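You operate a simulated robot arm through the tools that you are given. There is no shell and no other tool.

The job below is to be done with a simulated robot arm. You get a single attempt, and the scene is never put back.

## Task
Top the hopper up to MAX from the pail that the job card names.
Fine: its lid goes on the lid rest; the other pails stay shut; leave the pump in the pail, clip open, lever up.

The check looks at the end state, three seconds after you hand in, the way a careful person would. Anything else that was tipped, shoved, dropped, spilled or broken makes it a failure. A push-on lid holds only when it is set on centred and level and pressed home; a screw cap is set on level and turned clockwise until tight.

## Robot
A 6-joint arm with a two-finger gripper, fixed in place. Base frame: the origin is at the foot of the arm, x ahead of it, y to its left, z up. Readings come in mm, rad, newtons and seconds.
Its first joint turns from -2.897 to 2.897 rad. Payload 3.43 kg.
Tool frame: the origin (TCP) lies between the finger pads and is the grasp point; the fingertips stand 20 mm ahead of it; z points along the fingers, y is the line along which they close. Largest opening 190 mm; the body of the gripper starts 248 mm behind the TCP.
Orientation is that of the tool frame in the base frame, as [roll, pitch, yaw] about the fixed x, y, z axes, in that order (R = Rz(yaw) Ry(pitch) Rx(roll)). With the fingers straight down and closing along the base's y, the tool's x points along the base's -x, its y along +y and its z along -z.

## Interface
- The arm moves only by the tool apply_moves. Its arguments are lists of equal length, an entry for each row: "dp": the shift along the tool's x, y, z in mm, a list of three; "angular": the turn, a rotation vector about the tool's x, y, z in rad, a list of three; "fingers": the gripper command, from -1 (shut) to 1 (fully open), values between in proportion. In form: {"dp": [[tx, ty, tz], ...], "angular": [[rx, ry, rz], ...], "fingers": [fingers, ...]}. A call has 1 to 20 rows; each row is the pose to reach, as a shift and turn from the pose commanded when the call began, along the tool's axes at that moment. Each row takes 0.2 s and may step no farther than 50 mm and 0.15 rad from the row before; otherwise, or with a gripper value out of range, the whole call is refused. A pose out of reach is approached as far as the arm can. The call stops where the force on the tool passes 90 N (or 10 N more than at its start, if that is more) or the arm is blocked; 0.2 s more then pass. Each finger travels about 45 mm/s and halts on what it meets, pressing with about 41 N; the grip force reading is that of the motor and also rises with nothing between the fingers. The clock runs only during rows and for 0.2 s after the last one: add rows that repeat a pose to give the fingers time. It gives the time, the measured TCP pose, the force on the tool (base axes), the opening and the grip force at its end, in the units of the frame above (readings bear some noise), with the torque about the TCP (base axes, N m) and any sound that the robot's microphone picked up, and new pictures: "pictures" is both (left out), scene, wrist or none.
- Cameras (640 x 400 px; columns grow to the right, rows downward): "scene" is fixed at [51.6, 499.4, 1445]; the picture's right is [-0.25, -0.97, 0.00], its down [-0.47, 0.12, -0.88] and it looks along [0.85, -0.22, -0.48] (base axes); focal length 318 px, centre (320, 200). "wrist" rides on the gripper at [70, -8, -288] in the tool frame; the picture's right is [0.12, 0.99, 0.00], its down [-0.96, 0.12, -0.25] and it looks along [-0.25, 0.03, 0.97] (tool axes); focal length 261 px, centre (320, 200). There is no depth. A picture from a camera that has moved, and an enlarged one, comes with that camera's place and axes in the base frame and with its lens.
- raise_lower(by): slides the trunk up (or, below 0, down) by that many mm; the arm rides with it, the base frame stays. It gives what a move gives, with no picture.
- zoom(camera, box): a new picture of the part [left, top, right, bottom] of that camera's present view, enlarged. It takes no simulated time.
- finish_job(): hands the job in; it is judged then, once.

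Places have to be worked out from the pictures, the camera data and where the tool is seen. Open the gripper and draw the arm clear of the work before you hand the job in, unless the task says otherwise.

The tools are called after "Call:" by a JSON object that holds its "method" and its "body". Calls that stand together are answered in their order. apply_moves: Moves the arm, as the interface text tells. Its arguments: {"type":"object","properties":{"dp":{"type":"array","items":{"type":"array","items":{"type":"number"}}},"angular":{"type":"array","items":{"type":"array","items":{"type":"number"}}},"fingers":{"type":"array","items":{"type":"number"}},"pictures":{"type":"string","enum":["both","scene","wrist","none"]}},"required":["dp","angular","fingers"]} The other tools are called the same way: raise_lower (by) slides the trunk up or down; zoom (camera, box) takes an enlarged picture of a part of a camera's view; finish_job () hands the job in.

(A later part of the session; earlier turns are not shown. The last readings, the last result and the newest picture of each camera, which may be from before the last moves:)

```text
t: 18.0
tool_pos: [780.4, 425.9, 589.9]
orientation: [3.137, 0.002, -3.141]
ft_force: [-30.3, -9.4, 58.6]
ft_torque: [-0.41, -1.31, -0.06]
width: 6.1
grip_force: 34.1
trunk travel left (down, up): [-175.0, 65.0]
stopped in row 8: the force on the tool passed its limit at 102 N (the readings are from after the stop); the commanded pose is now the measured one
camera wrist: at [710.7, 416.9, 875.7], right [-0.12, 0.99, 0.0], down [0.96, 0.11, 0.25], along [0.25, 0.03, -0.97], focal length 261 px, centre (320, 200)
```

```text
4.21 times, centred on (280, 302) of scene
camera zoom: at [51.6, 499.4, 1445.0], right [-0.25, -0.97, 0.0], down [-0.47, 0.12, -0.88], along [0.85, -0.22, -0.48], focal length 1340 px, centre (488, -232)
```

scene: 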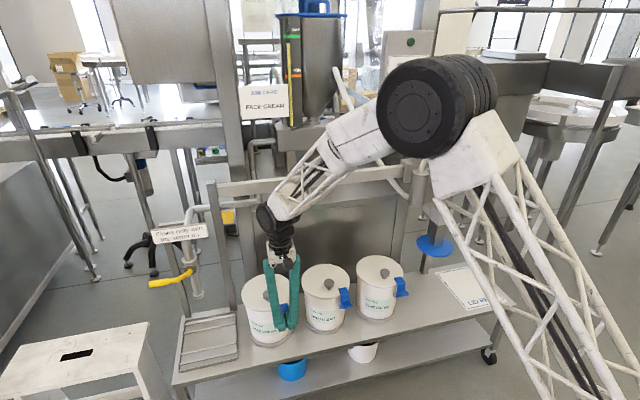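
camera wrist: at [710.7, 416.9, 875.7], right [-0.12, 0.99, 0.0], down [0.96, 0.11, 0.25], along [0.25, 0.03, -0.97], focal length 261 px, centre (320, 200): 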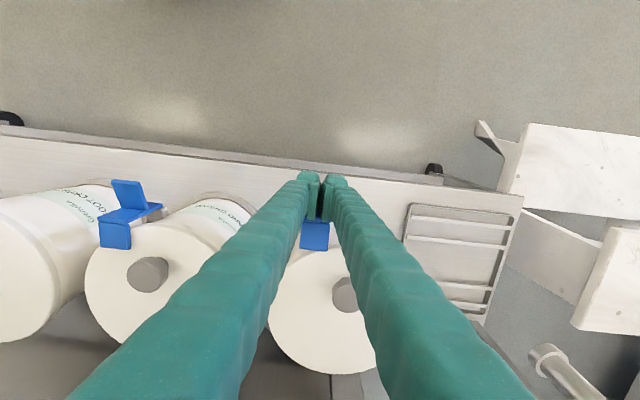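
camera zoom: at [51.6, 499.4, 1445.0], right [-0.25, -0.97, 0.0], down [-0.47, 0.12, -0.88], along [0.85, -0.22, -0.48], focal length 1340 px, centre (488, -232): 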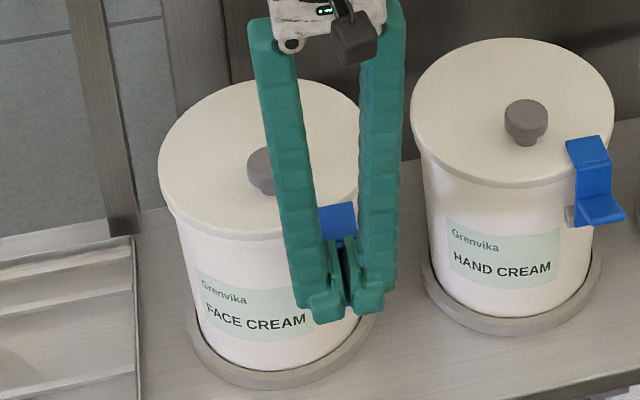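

The clip has swung out: the hook tip moved from x≈863 to about 838. I'll lift off and check whether it stays there before pressing on it from above.

Call:
{"method": "apply_moves", "body": {"dp": [[0, 0, -25], [0, 0, -55], [10, 0, -80], [10, 0, -80]], "angular": [[0, 0, 0], [0, 0, 0], [0, 0, 0], [0, 0, 0]], "fingers": [-1, -1, -1, -1], "pictures": "both"}}

Call:
{"method": "zoom", "body": {"camera": "wrist", "box": [260, 160, 380, 300]}}

Call:
{"method": "zoom", "body": {"camera": "scene", "box": [240, 255, 320, 350]}}

```text
t: 19.0
tool_pos: [769.0, 427.8, 663.9]
orientation: [3.139, 0.0, 3.14]
ft_force: [-0.8, -0.9, -0.3]
ft_torque: [0.03, -0.01, 0.02]
width: 0.0
grip_force: 34.5
trunk travel left (down, up): [-175.0, 65.0]
camera wrist: at [700.6, 419.6, 950.7], right [-0.12, 0.99, 0.0], down [0.96, 0.11, 0.25], along [0.25, 0.03, -0.97], focal length 261 px, centre (320, 200)
```

scene: 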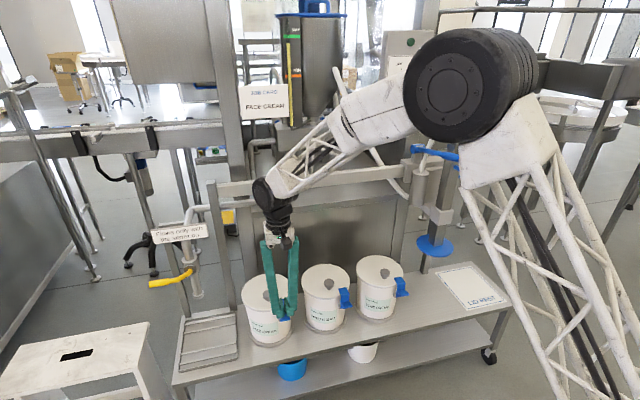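
wrist: 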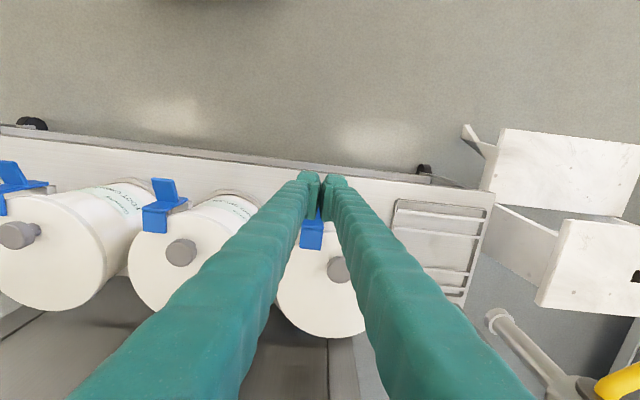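

```text
2.86 times, centred on (320, 230) of wrist
camera zoom: at [700.6, 419.6, 950.7], right [-0.12, 0.99, 0.0], down [0.96, 0.11, 0.25], along [0.25, 0.03, -0.97], focal length 745 px, centre (320, 114)
```

zoom: 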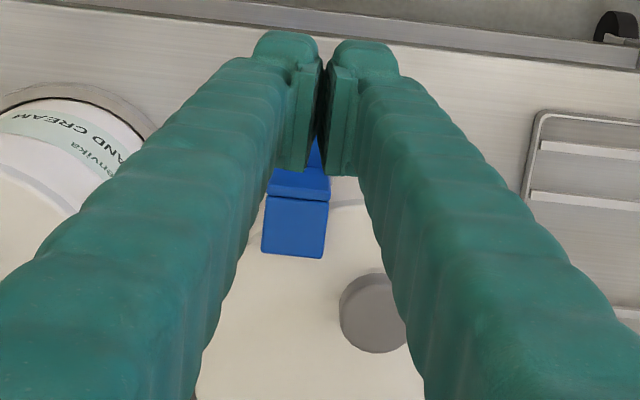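

```text
4.21 times, centred on (280, 302) of scene
camera zoom: at [51.6, 499.4, 1445.0], right [-0.25, -0.97, 0.0], down [-0.47, 0.12, -0.88], along [0.85, -0.22, -0.48], focal length 1340 px, centre (488, -232)
```

zoom: 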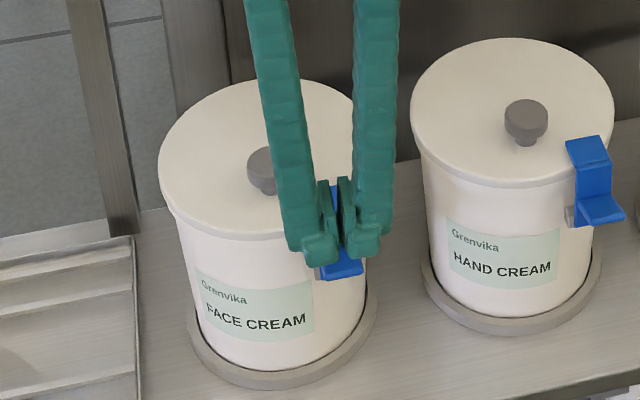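

The clip sprang back onto the lid, so it needs to go past centre, and the vertical finger blocks its plate at around 28°. I'll tilt the tool back so the plate has room to swing, and first take a tilted hover just above the tab.

Call:
{"method": "apply_moves", "body": {"dp": [[-3, -0.8, 0], [-6, -1.5, 10], [-9, -2.3, 25], [-9, -2.3, 44]], "angular": [[0, -0.13, 0], [0, -0.26, 0], [0, -0.4, 0], [0, -0.4, 0]], "fingers": [-1, -1, -1, -1], "pictures": "wrist"}}

Call:
{"method": "zoom", "body": {"camera": "scene", "box": [240, 255, 320, 350]}}

```text
t: 20.0
tool_pos: [778.4, 424.1, 619.8]
orientation: [3.139, 0.401, 3.139]
ft_force: [-0.2, 0.5, -0.2]
ft_torque: [0.03, 0.01, -0.04]
width: 0.1
grip_force: 34.5
trunk travel left (down, up): [-175.0, 65.0]
camera wrist: at [603.4, 415.1, 856.3], right [-0.11, 0.99, -0.04], down [0.79, 0.11, 0.6], along [0.6, 0.03, -0.8], focal length 261 px, centre (320, 200)
```

wrist: 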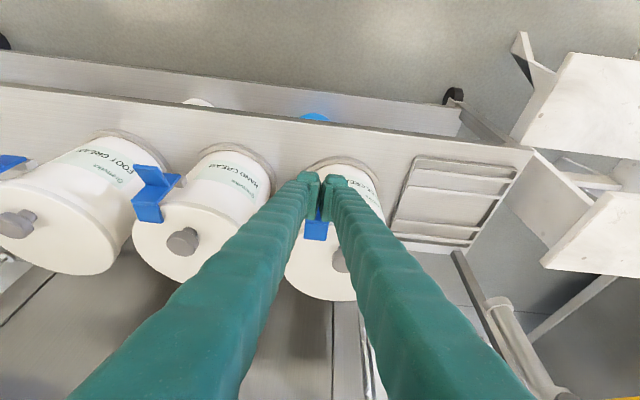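

```text
4.21 times, centred on (280, 302) of scene
camera zoom: at [51.6, 499.4, 1445.0], right [-0.25, -0.97, 0.0], down [-0.47, 0.12, -0.88], along [0.85, -0.22, -0.48], focal length 1340 px, centre (488, -232)
```

zoom: 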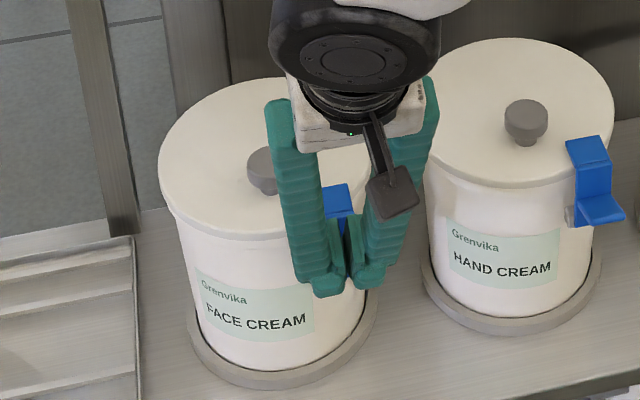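

The tilted hover is in place. Now I'll push the tab through an arc around its pivot, increasing the tilt as it swings, to about 80° open.

Call:
{"method": "apply_moves", "body": {"dp": [[5, 1, 12], [10.8, 1, 25.7], [18.4, 1, 31.3], [25.1, 1, 38.2], [31.2, 1, 46.2], [35.6, 1, 55.2], [39, 1, 65], [40.5, 1, 74.8], [40.3, 1, 84.8], [38.7, 1, 94.6]], "angular": [[0, 0, 0], [0, 0, 0], [0, -0.02, 0], [0, -0.05, 0], [0, -0.1, 0], [0, -0.15, 0], [0, -0.22, 0], [0, -0.28, 0], [0, -0.34, 0], [0, -0.4, 0]], "fingers": [-1, -1, -1, -1, -1, -1, -1, -1, -1, -1], "pictures": "both"}}

Call:
{"method": "zoom", "body": {"camera": "wrist", "box": [260, 140, 380, 260]}}

Call:
{"method": "zoom", "body": {"camera": "scene", "box": [240, 255, 320, 350]}}

```text
t: 21.6
tool_pos: [764.7, 426.3, 547.9]
orientation: [-3.141, 0.6, 3.14]
ft_force: [-58.8, -0.5, 45.9]
ft_torque: [0.39, -1.33, 0.53]
width: 6.0
grip_force: 34.6
trunk travel left (down, up): [-175.0, 65.0]
stopped in row 8: the force on the tool passed its limit at 111 N (the readings are from after the stop); the commanded pose is now the measured one
camera wrist: at [544.1, 416.7, 744.3], right [-0.1, 0.99, -0.07], down [0.65, 0.11, 0.75], along [0.75, 0.03, -0.66], focal length 261 px, centre (320, 200)
```

scene: 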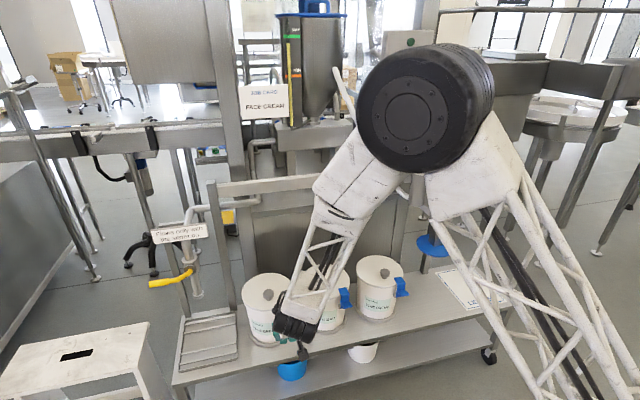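
wrist: 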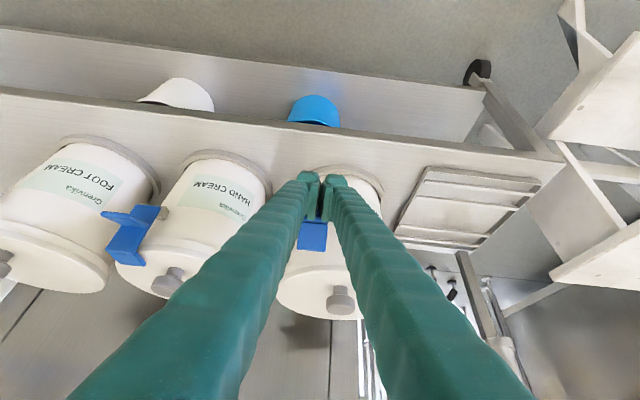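

```text
3.33 times, centred on (320, 200) of wrist
camera zoom: at [544.1, 416.7, 744.3], right [-0.1, 0.99, -0.07], down [0.65, 0.11, 0.75], along [0.75, 0.03, -0.66], focal length 869 px, centre (320, 200)
```

zoom: 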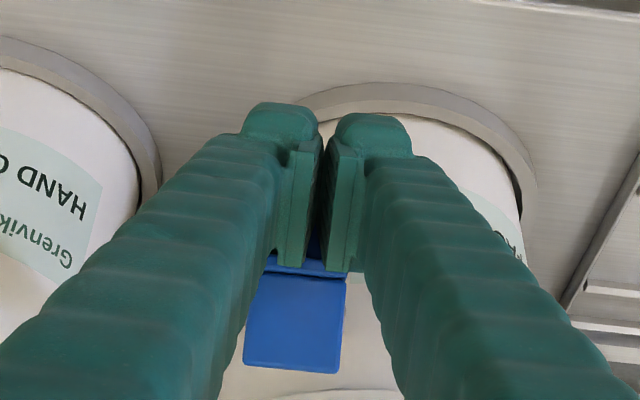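

```text
4.21 times, centred on (280, 302) of scene
camera zoom: at [51.6, 499.4, 1445.0], right [-0.25, -0.97, 0.0], down [-0.47, 0.12, -0.88], along [0.85, -0.22, -0.48], focal length 1340 px, centre (488, -232)
```

zoom: 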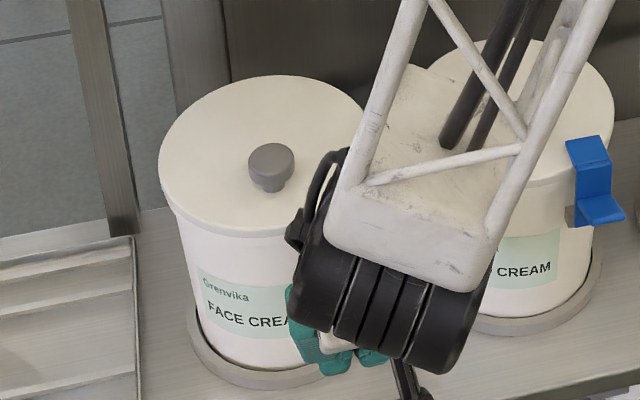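

The clip is now at roughly 60° when the force limit stopped me, either its end stop or a jam against the finger. I'll back off along the tool axis and see if it stays open.

Call:
{"method": "apply_moves", "body": {"dp": [[3, 0, -15], [5, 0, -45], [5, 0, -80], [5, 0, -115], [5, 0, -115]], "angular": [[0, 0, 0], [0, 0, 0], [0, 0, 0], [0, 0, 0], [0, 0, 0]], "fingers": [-1, -1, -1, -1, -1], "pictures": "both"}}

Call:
{"method": "zoom", "body": {"camera": "wrist", "box": [260, 140, 380, 260]}}

Call:
{"method": "zoom", "body": {"camera": "scene", "box": [240, 255, 320, 350]}}

```text
t: 22.8
tool_pos: [700.4, 424.9, 635.7]
orientation: [3.141, 0.601, 3.137]
ft_force: [-0.7, -0.2, 0.2]
ft_torque: [0.0, 0.0, 0.0]
width: 0.0
grip_force: 34.7
trunk travel left (down, up): [-175.0, 65.0]
camera wrist: at [480.0, 417.3, 832.7], right [-0.1, 0.99, -0.07], down [0.65, 0.11, 0.75], along [0.75, 0.03, -0.66], focal length 261 px, centre (320, 200)
```

scene: 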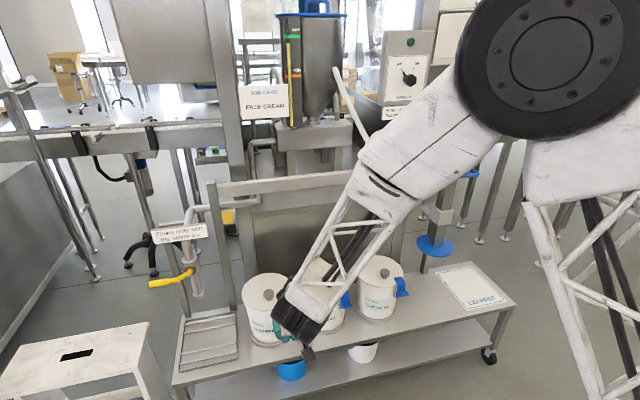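
wrist: 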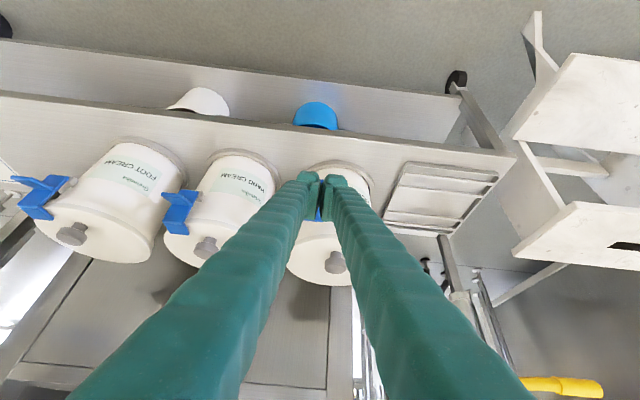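

```text
3.33 times, centred on (320, 200) of wrist
camera zoom: at [480.0, 417.3, 832.7], right [-0.1, 0.99, -0.07], down [0.65, 0.11, 0.75], along [0.75, 0.03, -0.66], focal length 869 px, centre (320, 200)
```

zoom: 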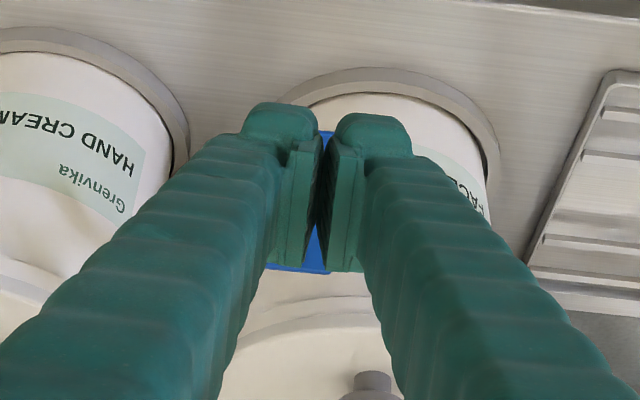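

```text
4.21 times, centred on (280, 302) of scene
camera zoom: at [51.6, 499.4, 1445.0], right [-0.25, -0.97, 0.0], down [-0.47, 0.12, -0.88], along [0.85, -0.22, -0.48], focal length 1340 px, centre (488, -232)
```

zoom: 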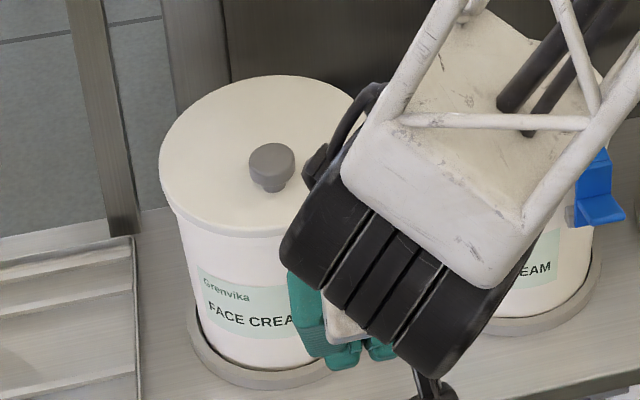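

It looks like the hook no longer lies on the lid. I'll rise, go back to tool-down and open the fingers to get a clear view of the clip.

Call:
{"method": "apply_moves", "body": {"dp": [[-15, 0, -20], [-30, 0, -45], [-45, 0, -70], [-60, 0, -88], [-60, 0, -88], [-60, 0, -88], [-60, 0, -88], [-60, 0, -88]], "angular": [[0, 0.14, 0], [0, 0.28, 0], [0, 0.42, 0], [0, 0.56, 0], [0, 0.6, 0], [0, 0.6, 0], [0, 0.6, 0], [0, 0.6, 0]], "fingers": [-1, 0, 1, 1, 1, 1, 1, 1], "pictures": "both"}}

Call:
{"method": "zoom", "body": {"camera": "wrist", "box": [260, 160, 400, 300]}}

Call:
{"method": "zoom", "body": {"camera": "scene", "box": [240, 255, 320, 350]}}

```text
t: 24.6
tool_pos: [699.1, 424.5, 744.3]
orientation: [3.141, 0.001, 3.139]
ft_force: [0.3, -0.6, 0.3]
ft_torque: [-0.03, -0.01, 0.02]
width: 140.8
grip_force: 0.0
trunk travel left (down, up): [-175.0, 65.0]
camera wrist: at [629.2, 416.2, 1030.7], right [-0.12, 0.99, 0.0], down [0.96, 0.11, 0.25], along [0.25, 0.03, -0.97], focal length 261 px, centre (320, 200)
```

scene: 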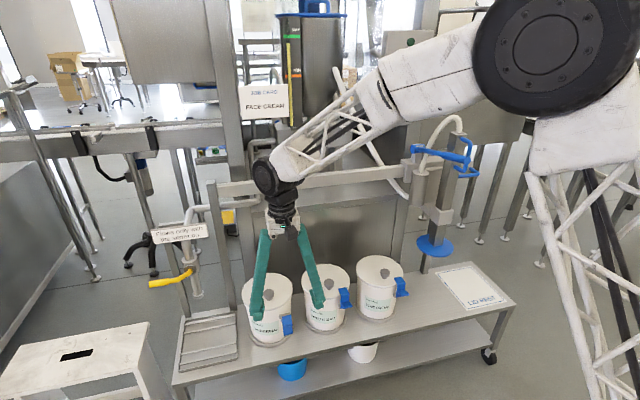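
wrist: 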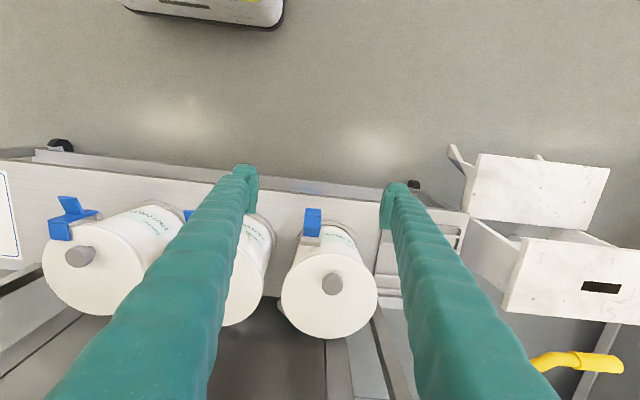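

```text
2.86 times, centred on (330, 230) of wrist
camera zoom: at [629.2, 416.2, 1030.7], right [-0.12, 0.99, 0.0], down [0.96, 0.11, 0.25], along [0.25, 0.03, -0.97], focal length 745 px, centre (291, 114)
```

zoom: 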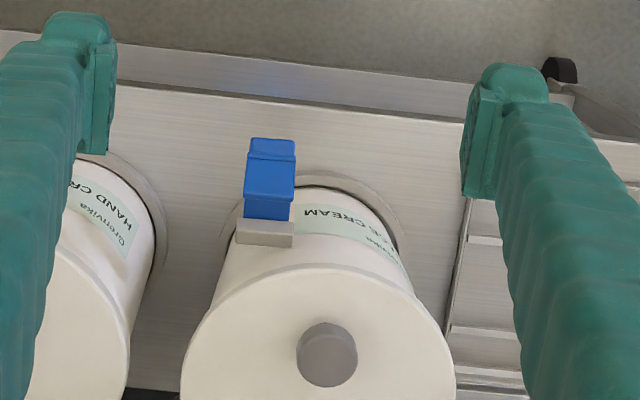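

```text
4.21 times, centred on (280, 302) of scene
camera zoom: at [51.6, 499.4, 1445.0], right [-0.25, -0.97, 0.0], down [-0.47, 0.12, -0.88], along [0.85, -0.22, -0.48], focal length 1340 px, centre (488, -232)
```

zoom: 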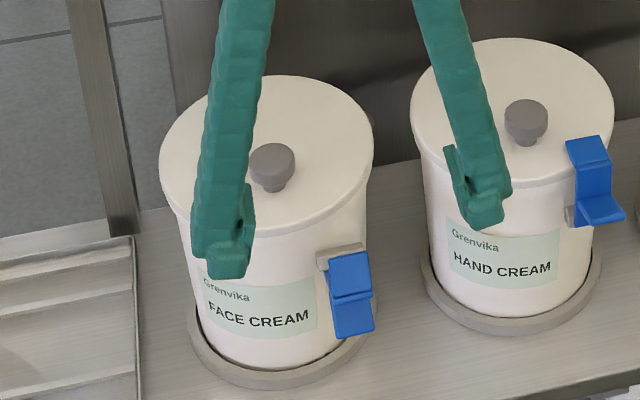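

The clip is now fully swung open and hanging down. Next I'll take the lid by its knob at about (877, 468, 632): first move above it with the fingers at about 80 mm and check the reach.

Call:
{"method": "apply_moves", "body": {"dp": [[-36, 9, 8], [-72, 18, 16], [-108, 27, 24], [-144, 36, 32], [-178, 43.7, 40], [-178, 43.7, 40], [-178, 43.7, 40]], "angular": [[0, 0, 0], [0, 0, 0], [0, 0, 0], [0, 0, 0], [0, 0, 0], [0, 0, 0], [0, 0, 0]], "fingers": [-0.158, -0.158, -0.158, -0.158, -0.158, -0.158, -0.158], "pictures": "both"}}

Call:
{"method": "zoom", "body": {"camera": "wrist", "box": [240, 140, 400, 260]}}

Call:
{"method": "zoom", "body": {"camera": "scene", "box": [220, 230, 320, 330]}}

```text
t: 26.2
tool_pos: [876.2, 467.8, 704.2]
orientation: [-3.14, 0.0, 3.14]
ft_force: [0.1, -0.7, 0.6]
ft_torque: [0.02, 0.01, 0.0]
width: 79.8
grip_force: 0.1
trunk travel left (down, up): [-175.0, 65.0]
camera wrist: at [806.4, 458.8, 990.9], right [-0.12, 0.99, 0.0], down [0.96, 0.11, 0.25], along [0.25, 0.03, -0.97], focal length 261 px, centre (320, 200)
```

scene: 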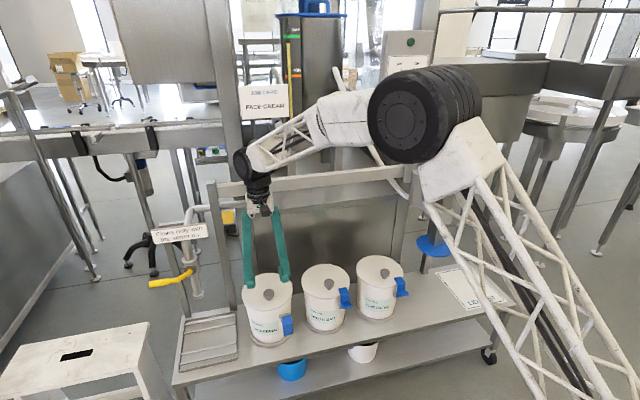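
wrist: 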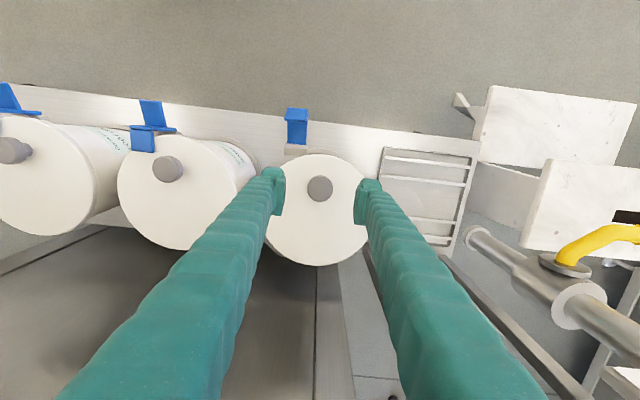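

```text
3.33 times, centred on (320, 200) of wrist
camera zoom: at [806.4, 458.8, 990.9], right [-0.12, 0.99, 0.0], down [0.96, 0.11, 0.25], along [0.25, 0.03, -0.97], focal length 869 px, centre (320, 200)
```

zoom: 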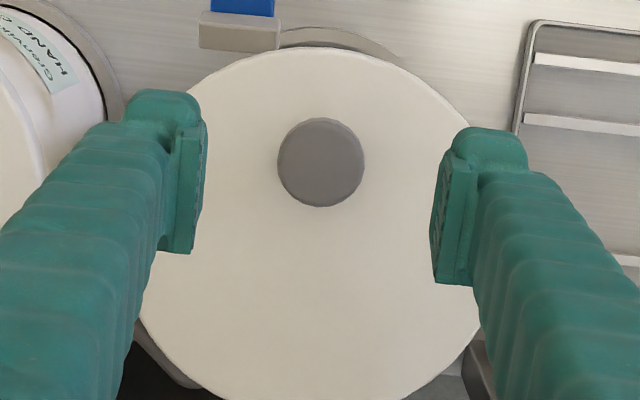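

```text
4.00 times, centred on (270, 280) of scene
camera zoom: at [51.6, 499.4, 1445.0], right [-0.25, -0.97, 0.0], down [-0.47, 0.12, -0.88], along [0.85, -0.22, -0.48], focal length 1273 px, centre (520, -120)
```

zoom: 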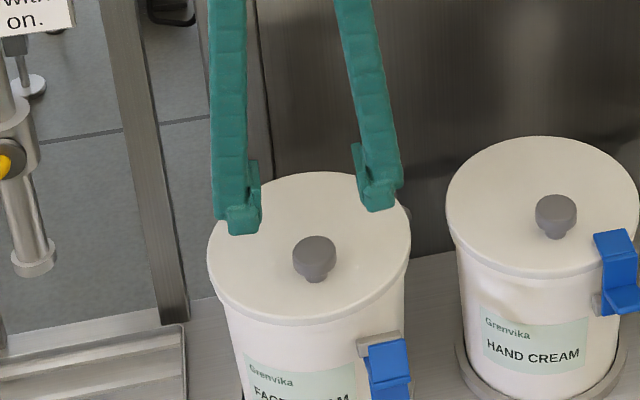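

The reach is fine and the knob is centred between the fingers in y, about 4 mm further out in x. I'll descend around the knob to about 8 mm above the lid.

Call:
{"method": "apply_moves", "body": {"dp": [[-4, 0, 25], [-4, 0, 50], [-4, 0, 66], [-4, 0, 74]], "angular": [[0, 0, 0], [0, 0, 0], [0, 0, 0], [0, 0, 0]], "fingers": [-0.158, -0.158, -0.158, -0.158], "pictures": "both"}}

Call:
{"method": "zoom", "body": {"camera": "wrist", "box": [240, 140, 400, 260]}}

Call:
{"method": "zoom", "body": {"camera": "scene", "box": [235, 260, 305, 320]}}

```text
t: 27.2
tool_pos: [881.0, 467.4, 631.0]
orientation: [-3.142, -0.001, 3.14]
ft_force: [-0.2, -0.9, 0.0]
ft_torque: [-0.01, -0.01, 0.0]
width: 79.8
grip_force: 0.0
trunk travel left (down, up): [-175.0, 65.0]
camera wrist: at [811.1, 458.9, 915.7], right [-0.12, 0.99, 0.0], down [0.96, 0.11, 0.25], along [0.25, 0.03, -0.97], focal length 261 px, centre (320, 200)
```

scene: 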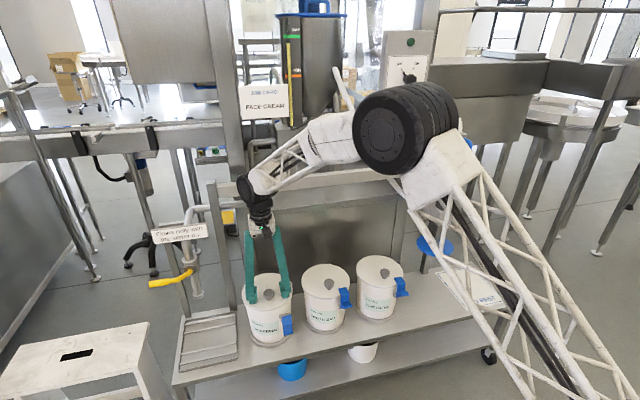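
wrist: 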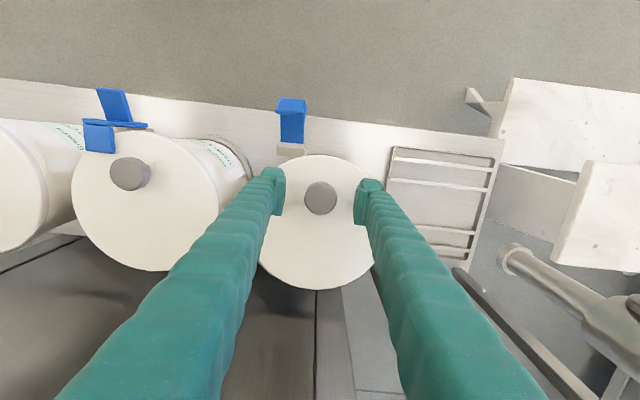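

```text
3.33 times, centred on (320, 200) of wrist
camera zoom: at [811.1, 458.9, 915.7], right [-0.12, 0.99, 0.0], down [0.96, 0.11, 0.25], along [0.25, 0.03, -0.97], focal length 869 px, centre (320, 200)
```

zoom: 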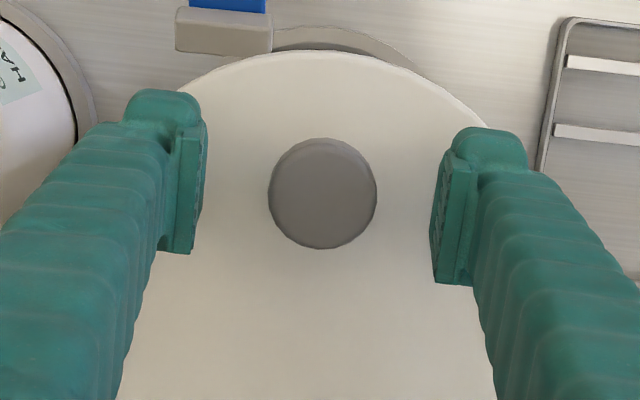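

```text
6.67 times, centred on (270, 290) of scene
camera zoom: at [51.6, 499.4, 1445.0], right [-0.25, -0.97, 0.0], down [-0.47, 0.12, -0.88], along [0.85, -0.22, -0.48], focal length 2122 px, centre (653, -400)
```

zoom: 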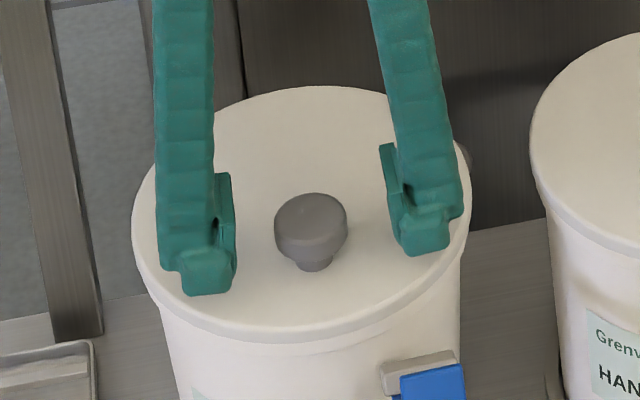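

The pads are level with the knob cap. I'll go 2 mm lower and close on it.

Call:
{"method": "apply_moves", "body": {"dp": [[0, 0, 2], [0, 0, 2], [0, 0, 2], [0, 0, 2], [0, 0, 2], [0, 0, 2]], "angular": [[0, 0, 0], [0, 0, 0], [0, 0, 0], [0, 0, 0], [0, 0, 0], [0, 0, 0]], "fingers": [-0.158, -0.6, -1, -1, -1, -1], "pictures": "both"}}

Call:
{"method": "zoom", "body": {"camera": "scene", "box": [235, 260, 305, 320]}}

```text
t: 28.6
tool_pos: [882.0, 467.6, 627.4]
orientation: [-3.14, -0.001, 3.14]
ft_force: [0.2, -0.5, -0.7]
ft_torque: [-0.01, 0.05, 0.0]
width: 36.5
grip_force: 40.9
trunk travel left (down, up): [-175.0, 65.0]
heard: snap
camera wrist: at [811.4, 458.8, 914.3], right [-0.12, 0.99, 0.0], down [0.96, 0.11, 0.25], along [0.25, 0.03, -0.97], focal length 261 px, centre (320, 200)
```

scene: 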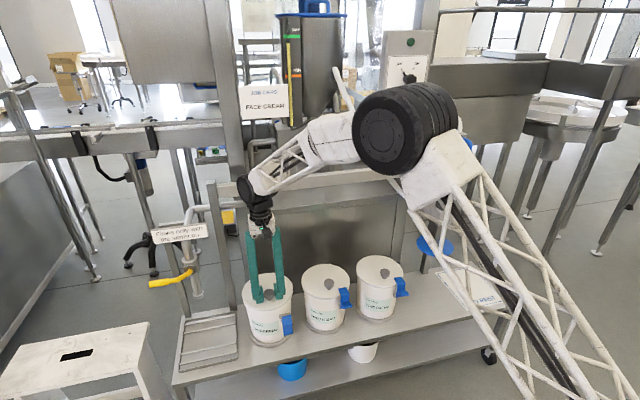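
wrist: 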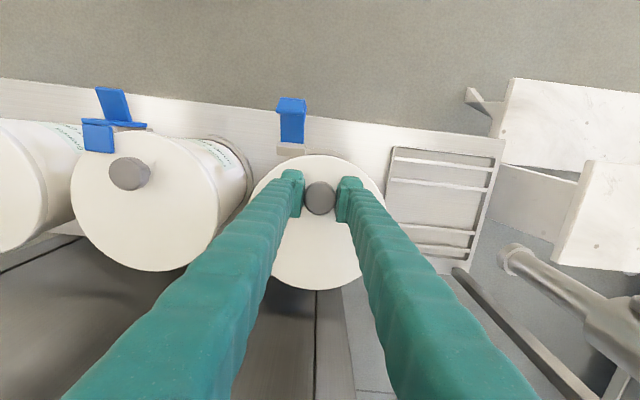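

```text
6.67 times, centred on (270, 290) of scene
camera zoom: at [51.6, 499.4, 1445.0], right [-0.25, -0.97, 0.0], down [-0.47, 0.12, -0.88], along [0.85, -0.22, -0.48], focal length 2122 px, centre (653, -400)
```

zoom: 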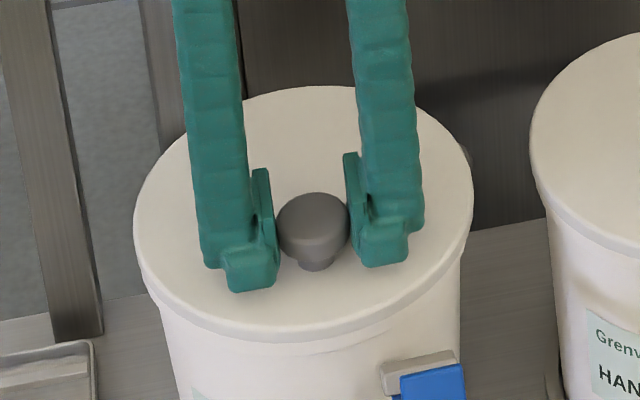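

Gripped the knob at 36.5 mm, and I heard a snap. I'll lift gently and watch the force and the lid.

Call:
{"method": "apply_moves", "body": {"dp": [[0, 0, -3], [0, 0, -6], [0, 0, -10], [0, 0, -15], [0, 0, -20], [0, 0, -25]], "angular": [[0, 0, 0], [0, 0, 0], [0, 0, 0], [0, 0, 0], [0, 0, 0], [0, 0, 0]], "fingers": [-1, -1, -1, -1, -1, -1], "pictures": "both"}}

Call:
{"method": "zoom", "body": {"camera": "scene", "box": [235, 250, 315, 350]}}

```text
t: 30.0
tool_pos: [881.3, 465.6, 654.1]
orientation: [-3.141, -0.001, 3.14]
ft_force: [-0.5, 0.5, -0.7]
ft_torque: [0.03, -0.04, 0.0]
width: 0.0
grip_force: 34.2
trunk travel left (down, up): [-175.0, 65.0]
camera wrist: at [811.3, 458.4, 939.1], right [-0.12, 0.99, 0.0], down [0.96, 0.11, 0.25], along [0.25, 0.03, -0.97], focal length 261 px, centre (320, 200)
```

scene: 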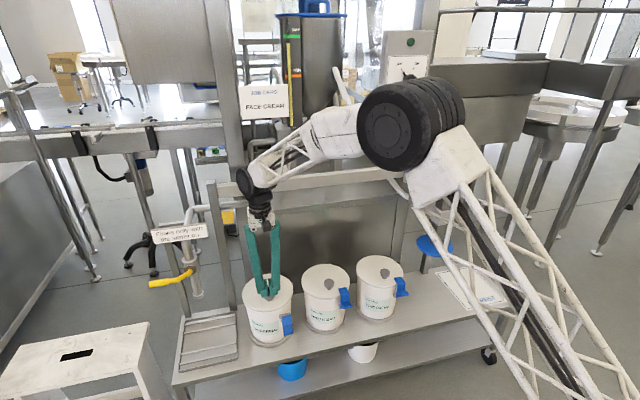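
wrist: 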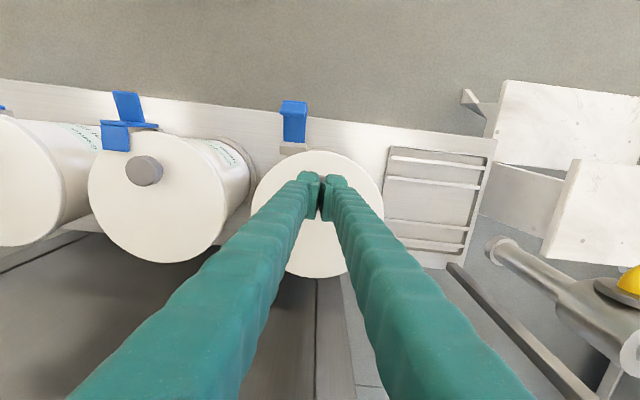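

```text
4.00 times, centred on (275, 300) of scene
camera zoom: at [51.6, 499.4, 1445.0], right [-0.25, -0.97, 0.0], down [-0.47, 0.12, -0.88], along [0.85, -0.22, -0.48], focal length 1273 px, centre (500, -200)
```

zoom: 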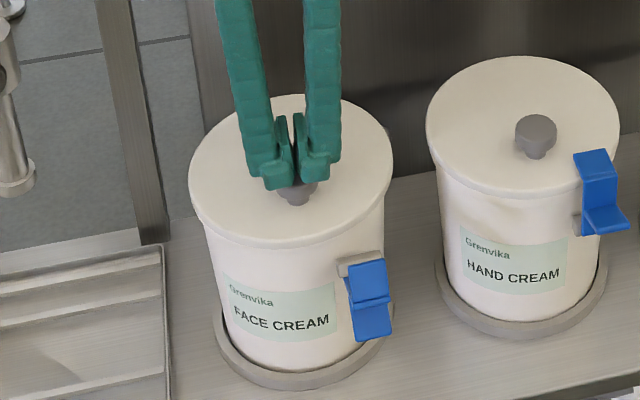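

The fingers slipped off the knob and the lid stayed put. I'll look closely at the lid seam to see whether it has started to lift.

Call:
{"method": "zoom", "body": {"camera": "scene", "box": [238, 268, 298, 318]}}

Call:
{"method": "zoom", "body": {"camera": "scene", "box": [300, 258, 360, 308]}}

Call:
{"method": "zoom", "body": {"camera": "wrist", "box": [230, 90, 410, 290]}}

```text
8.00 times, centred on (268, 293) of scene
camera zoom: at [51.6, 499.4, 1445.0], right [-0.25, -0.97, 0.0], down [-0.47, 0.12, -0.88], along [0.85, -0.22, -0.48], focal length 2547 px, centre (736, -544)
```

zoom: 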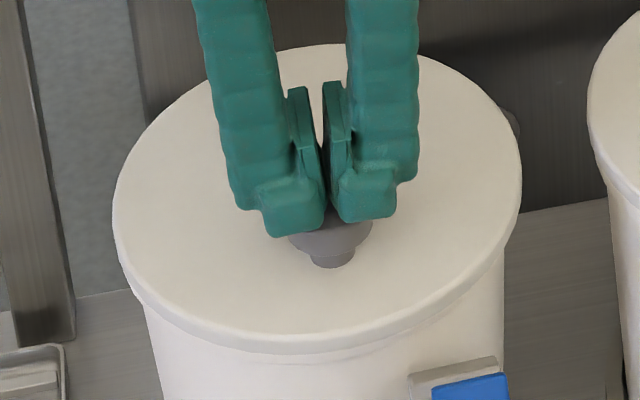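

```text
8.00 times, centred on (330, 283) of scene
camera zoom: at [51.6, 499.4, 1445.0], right [-0.25, -0.97, 0.0], down [-0.47, 0.12, -0.88], along [0.85, -0.22, -0.48], focal length 2547 px, centre (240, -464)
```

zoom: 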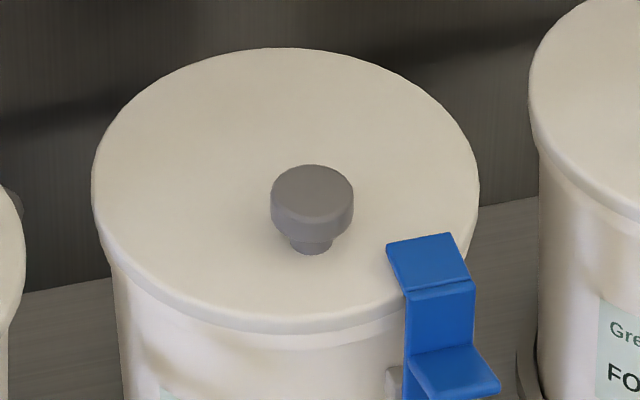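

```text
2.00 times, centred on (320, 190) of wrist
camera zoom: at [811.3, 458.4, 939.1], right [-0.12, 0.99, 0.0], down [0.96, 0.11, 0.25], along [0.25, 0.03, -0.97], focal length 521 px, centre (320, 220)
```

zoom: 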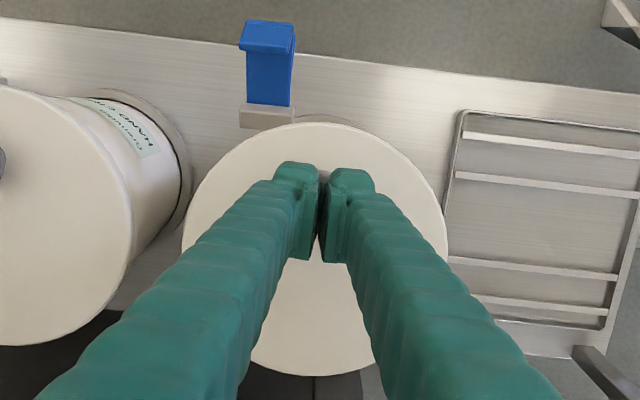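

The lid hasn't moved. I'll reopen, go a little deeper so the pads cover the whole cap, re-grip, and pull in small steps while reading the force.

Call:
{"method": "apply_moves", "body": {"dp": [[0, 1, 0], [0, 1, 0], [0, 1, 0], [0, 1, 0], [0, 1, 10], [0, 1, 20], [0, 1, 27], [0, 1, 30], [0, 1, 30], [0, 1, 30], [0, 1, 30], [0, 1, 30]], "angular": [[0, 0, 0], [0, 0, 0], [0, 0, 0], [0, 0, 0], [0, 0, 0], [0, 0, 0], [0, 0, 0], [0, 0, 0], [0, 0, 0], [0, 0, 0], [0, 0, 0], [0, 0, 0]], "fingers": [-0.3, -0.3, -0.3, -0.3, -0.3, -0.3, -0.3, -0.3, -1, -1, -1, -1], "pictures": "none"}}

```text
t: 32.6
tool_pos: [880.3, 468.7, 619.7]
orientation: [3.141, 0.001, 3.14]
ft_force: [-0.5, -0.2, -0.8]
ft_torque: [0.0, 0.01, -0.01]
width: 33.9
grip_force: 41.2
trunk travel left (down, up): [-175.0, 65.0]
```

Now gripping at 33.9 mm, just below the widest part of the cap, which should hold better. I'll lift 3 mm and read the force.

Call:
{"method": "apply_moves", "body": {"dp": [[0, 0, -1.5], [0, 0, -3]], "angular": [[0, 0, 0], [0, 0, 0]], "fingers": [-1, -1], "pictures": "none"}}

```text
t: 33.2
tool_pos: [880.1, 468.7, 625.2]
orientation: [3.14, 0.001, 3.138]
ft_force: [0.4, -1.0, -1.3]
ft_torque: [0.06, 0.06, -0.01]
width: 33.7
grip_force: 40.9
trunk travel left (down, up): [-175.0, 65.0]
```

It moved up with almost no resistance and the grip held. I'll check with a picture.

Call:
{"method": "apply_moves", "body": {"dp": [[0, 0, -3], [0, 0, -6]], "angular": [[0, 0, 0], [0, 0, 0]], "fingers": [-1, -1], "pictures": "both"}}

Call:
{"method": "zoom", "body": {"camera": "scene", "box": [238, 258, 308, 328]}}

```text
t: 33.8
tool_pos: [879.2, 467.4, 632.0]
orientation: [-3.142, -0.001, 3.138]
ft_force: [0.1, 0.1, -1.1]
ft_torque: [0.0, 0.03, -0.01]
width: 33.6
grip_force: 41.1
trunk travel left (down, up): [-175.0, 65.0]
camera wrist: at [809.6, 459.7, 917.8], right [-0.12, 0.99, 0.0], down [0.96, 0.11, 0.25], along [0.25, 0.03, -0.97], focal length 261 px, centre (320, 200)
```

scene: 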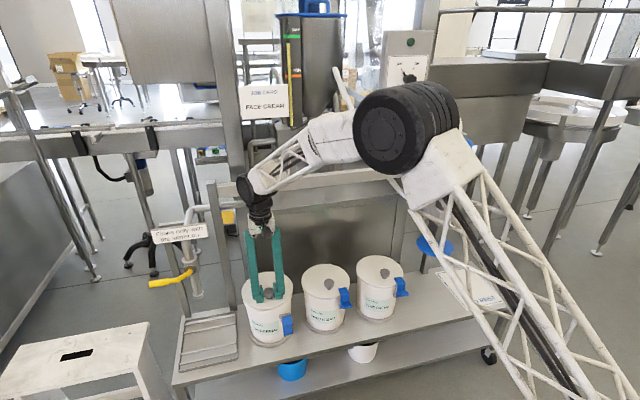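
wrist: 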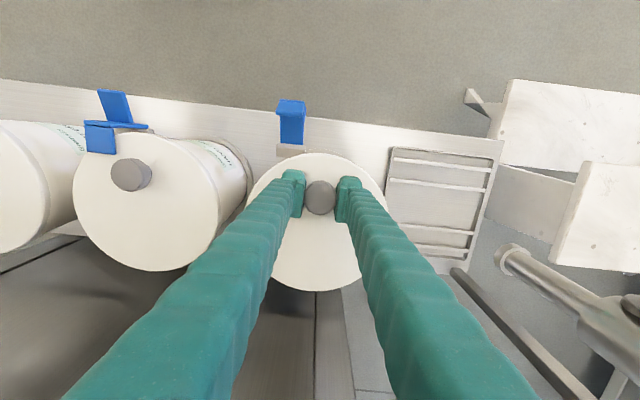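

```text
5.71 times, centred on (273, 293) of scene
camera zoom: at [51.6, 499.4, 1445.0], right [-0.25, -0.97, 0.0], down [-0.47, 0.12, -0.88], along [0.85, -0.22, -0.48], focal length 1819 px, centre (589, -331)
```

zoom: 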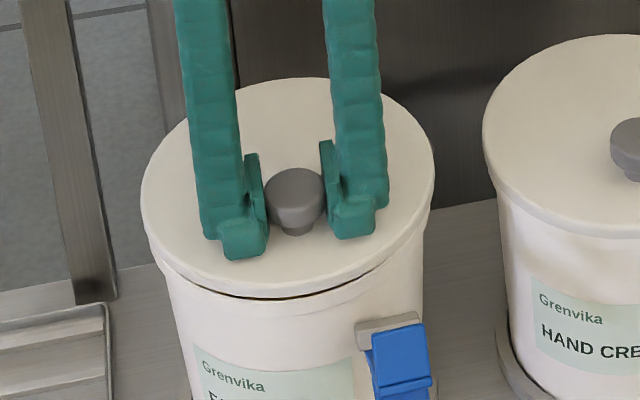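

The lid is coming free: a dark gap shows under its front edge, so the snap was it letting go. I'll raise it clear and check it's held level and the pail stays put.

Call:
{"method": "apply_moves", "body": {"dp": [[0, 0, -8], [0, 0, -18], [0, 0, -32], [0, 0, -50], [0, 0, -70], [0, 0, -90], [0, 0, -110], [0, 0, -128]], "angular": [[0, 0, 0], [0, 0, 0], [0, 0, 0], [0, 0, 0], [0, 0, 0], [0, 0, 0], [0, 0, 0], [0, 0, 0]], "fingers": [-1, -1, -1, -1, -1, -1, -1, -1], "pictures": "both"}}

Call:
{"method": "zoom", "body": {"camera": "scene", "box": [225, 230, 315, 350]}}

```text
t: 35.6
tool_pos: [878.2, 469.2, 760.0]
orientation: [-3.14, 0.0, 3.14]
ft_force: [0.1, -0.6, -1.4]
ft_torque: [-0.01, 0.05, 0.0]
width: 33.9
grip_force: 41.4
trunk travel left (down, up): [-175.0, 65.0]
camera wrist: at [808.7, 461.2, 1046.9], right [-0.12, 0.99, 0.0], down [0.96, 0.11, 0.25], along [0.25, 0.03, -0.97], focal length 261 px, centre (320, 200)
```

scene: 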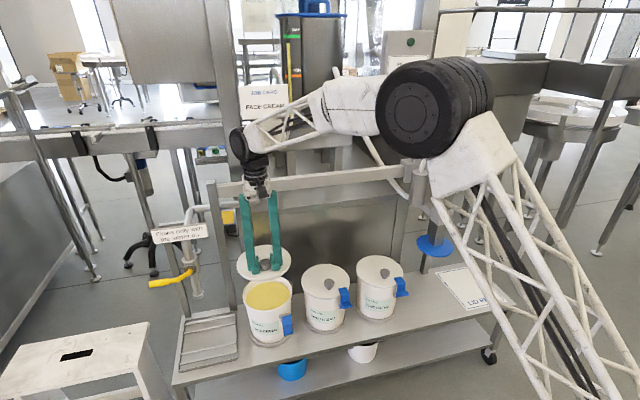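
wrist: 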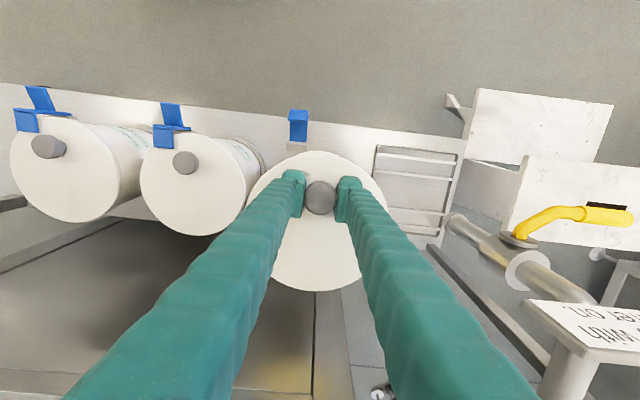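

```text
3.33 times, centred on (270, 290) of scene
camera zoom: at [51.6, 499.4, 1445.0], right [-0.25, -0.97, 0.0], down [-0.47, 0.12, -0.88], along [0.85, -0.22, -0.48], focal length 1061 px, centre (487, -100)
```

zoom: 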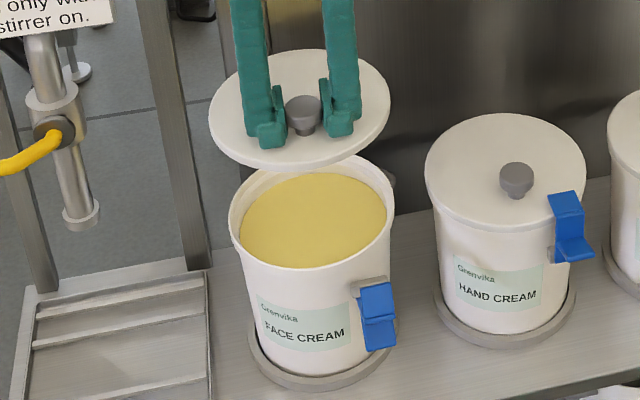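

The pail is open with cream inside, and the lid is level in the grip. I'll carry the lid back toward the robot, then across in front of the pump toward the lid rest.

Call:
{"method": "apply_moves", "body": {"dp": [[38, -25, 3], [76, -50, 6], [114, -75, 9], [152, -100, 12], [190, -125, 15], [228, -150, 18], [228, -196.4, 20], [228, -242.8, 20], [228, -289.2, 20], [228, -335.6, 20], [228, -382, 20], [228, -428.4, 20], [228, -474.8, 20], [228, -521.2, 20], [228, -567.6, 20], [228, -614, 20], [228, -660.4, 20], [228, -706.8, 20], [228, -753.2, 20], [228, -799.6, 20]], "angular": [[0, 0, 0], [0, 0, 0], [0, 0, 0], [0, 0, 0], [0, 0, 0], [0, 0, 0], [0, 0, 0], [0, 0, 0], [0, 0, 0], [0, 0, 0], [0, 0, 0], [0, 0, 0], [0, 0, 0], [0, 0, 0], [0, 0, 0], [0, 0, 0], [0, 0, 0], [0, 0, 0], [0, 0, 0], [0, 0, 0]], "fingers": [-1, -1, -1, -1, -1, -1, -1, -1, -1, -1, -1, -1, -1, -1, -1, -1, -1, -1, -1, -1], "pictures": "both"}}

```text
t: 39.8
tool_pos: [650.3, -331.3, 739.5]
orientation: [-3.141, 0.001, 3.141]
ft_force: [-0.4, 0.7, -0.6]
ft_torque: [-0.12, 0.06, 0.03]
width: 33.8
grip_force: 41.3
trunk travel left (down, up): [-175.0, 65.0]
camera wrist: at [580.3, -338.8, 1026.5], right [-0.12, 0.99, 0.0], down [0.96, 0.11, 0.25], along [0.25, 0.03, -0.97], focal length 261 px, centre (320, 200)
```

scene: 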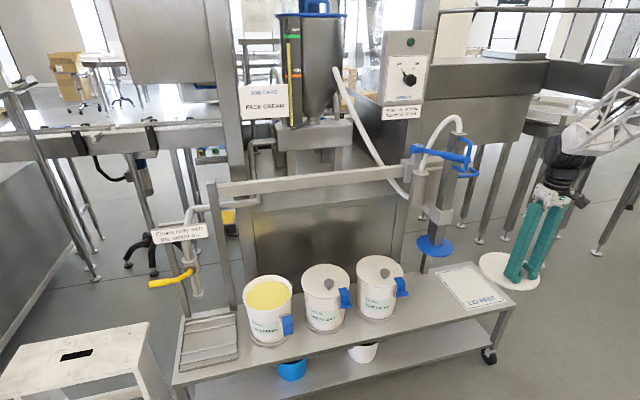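
wrist: 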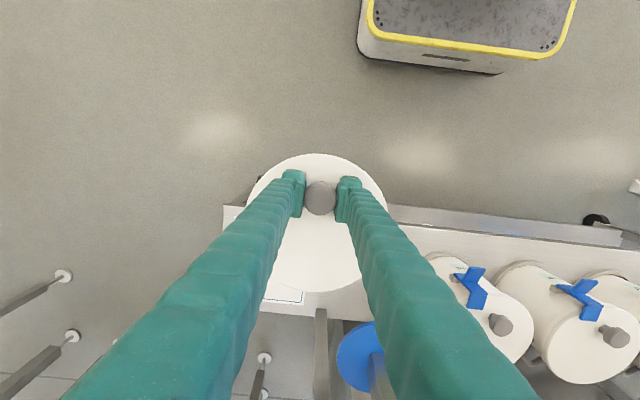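

Holding the lid in front of the lid rest. I'll zoom in on the lid rest sheet to fix its centre before moving over it.

Call:
{"method": "zoom", "body": {"camera": "scene", "box": [420, 240, 530, 330]}}

Call:
{"method": "zoom", "body": {"camera": "scene", "box": [390, 90, 500, 280]}}

```text
4.44 times, centred on (475, 285) of scene
camera zoom: at [51.6, 499.4, 1445.0], right [-0.25, -0.97, 0.0], down [-0.47, 0.12, -0.88], along [0.85, -0.22, -0.48], focal length 1415 px, centre (-369, -178)
```

zoom: 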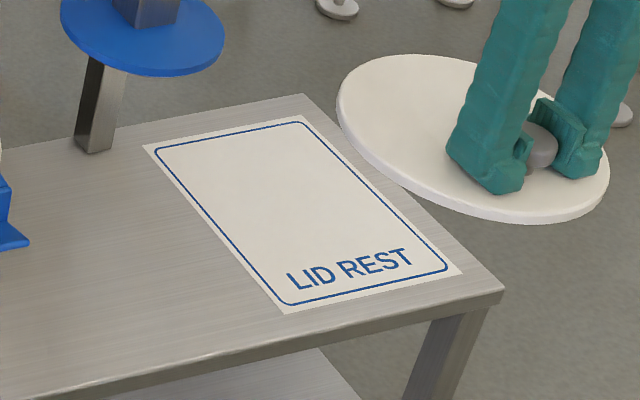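

```text
2.11 times, centred on (445, 185) of scene
camera zoom: at [51.6, 499.4, 1445.0], right [-0.25, -0.97, 0.0], down [-0.47, 0.12, -0.88], along [0.85, -0.22, -0.48], focal length 670 px, centre (57, 232)
```

zoom: 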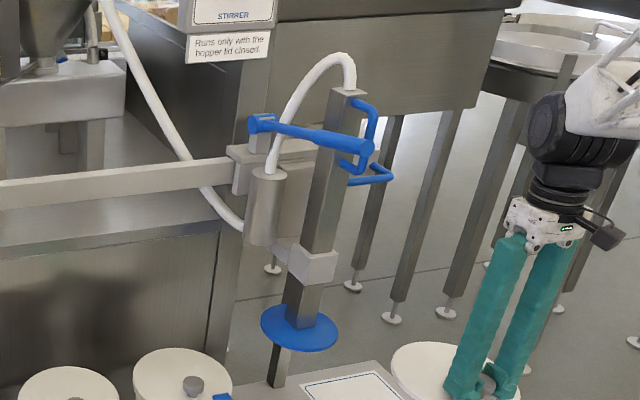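

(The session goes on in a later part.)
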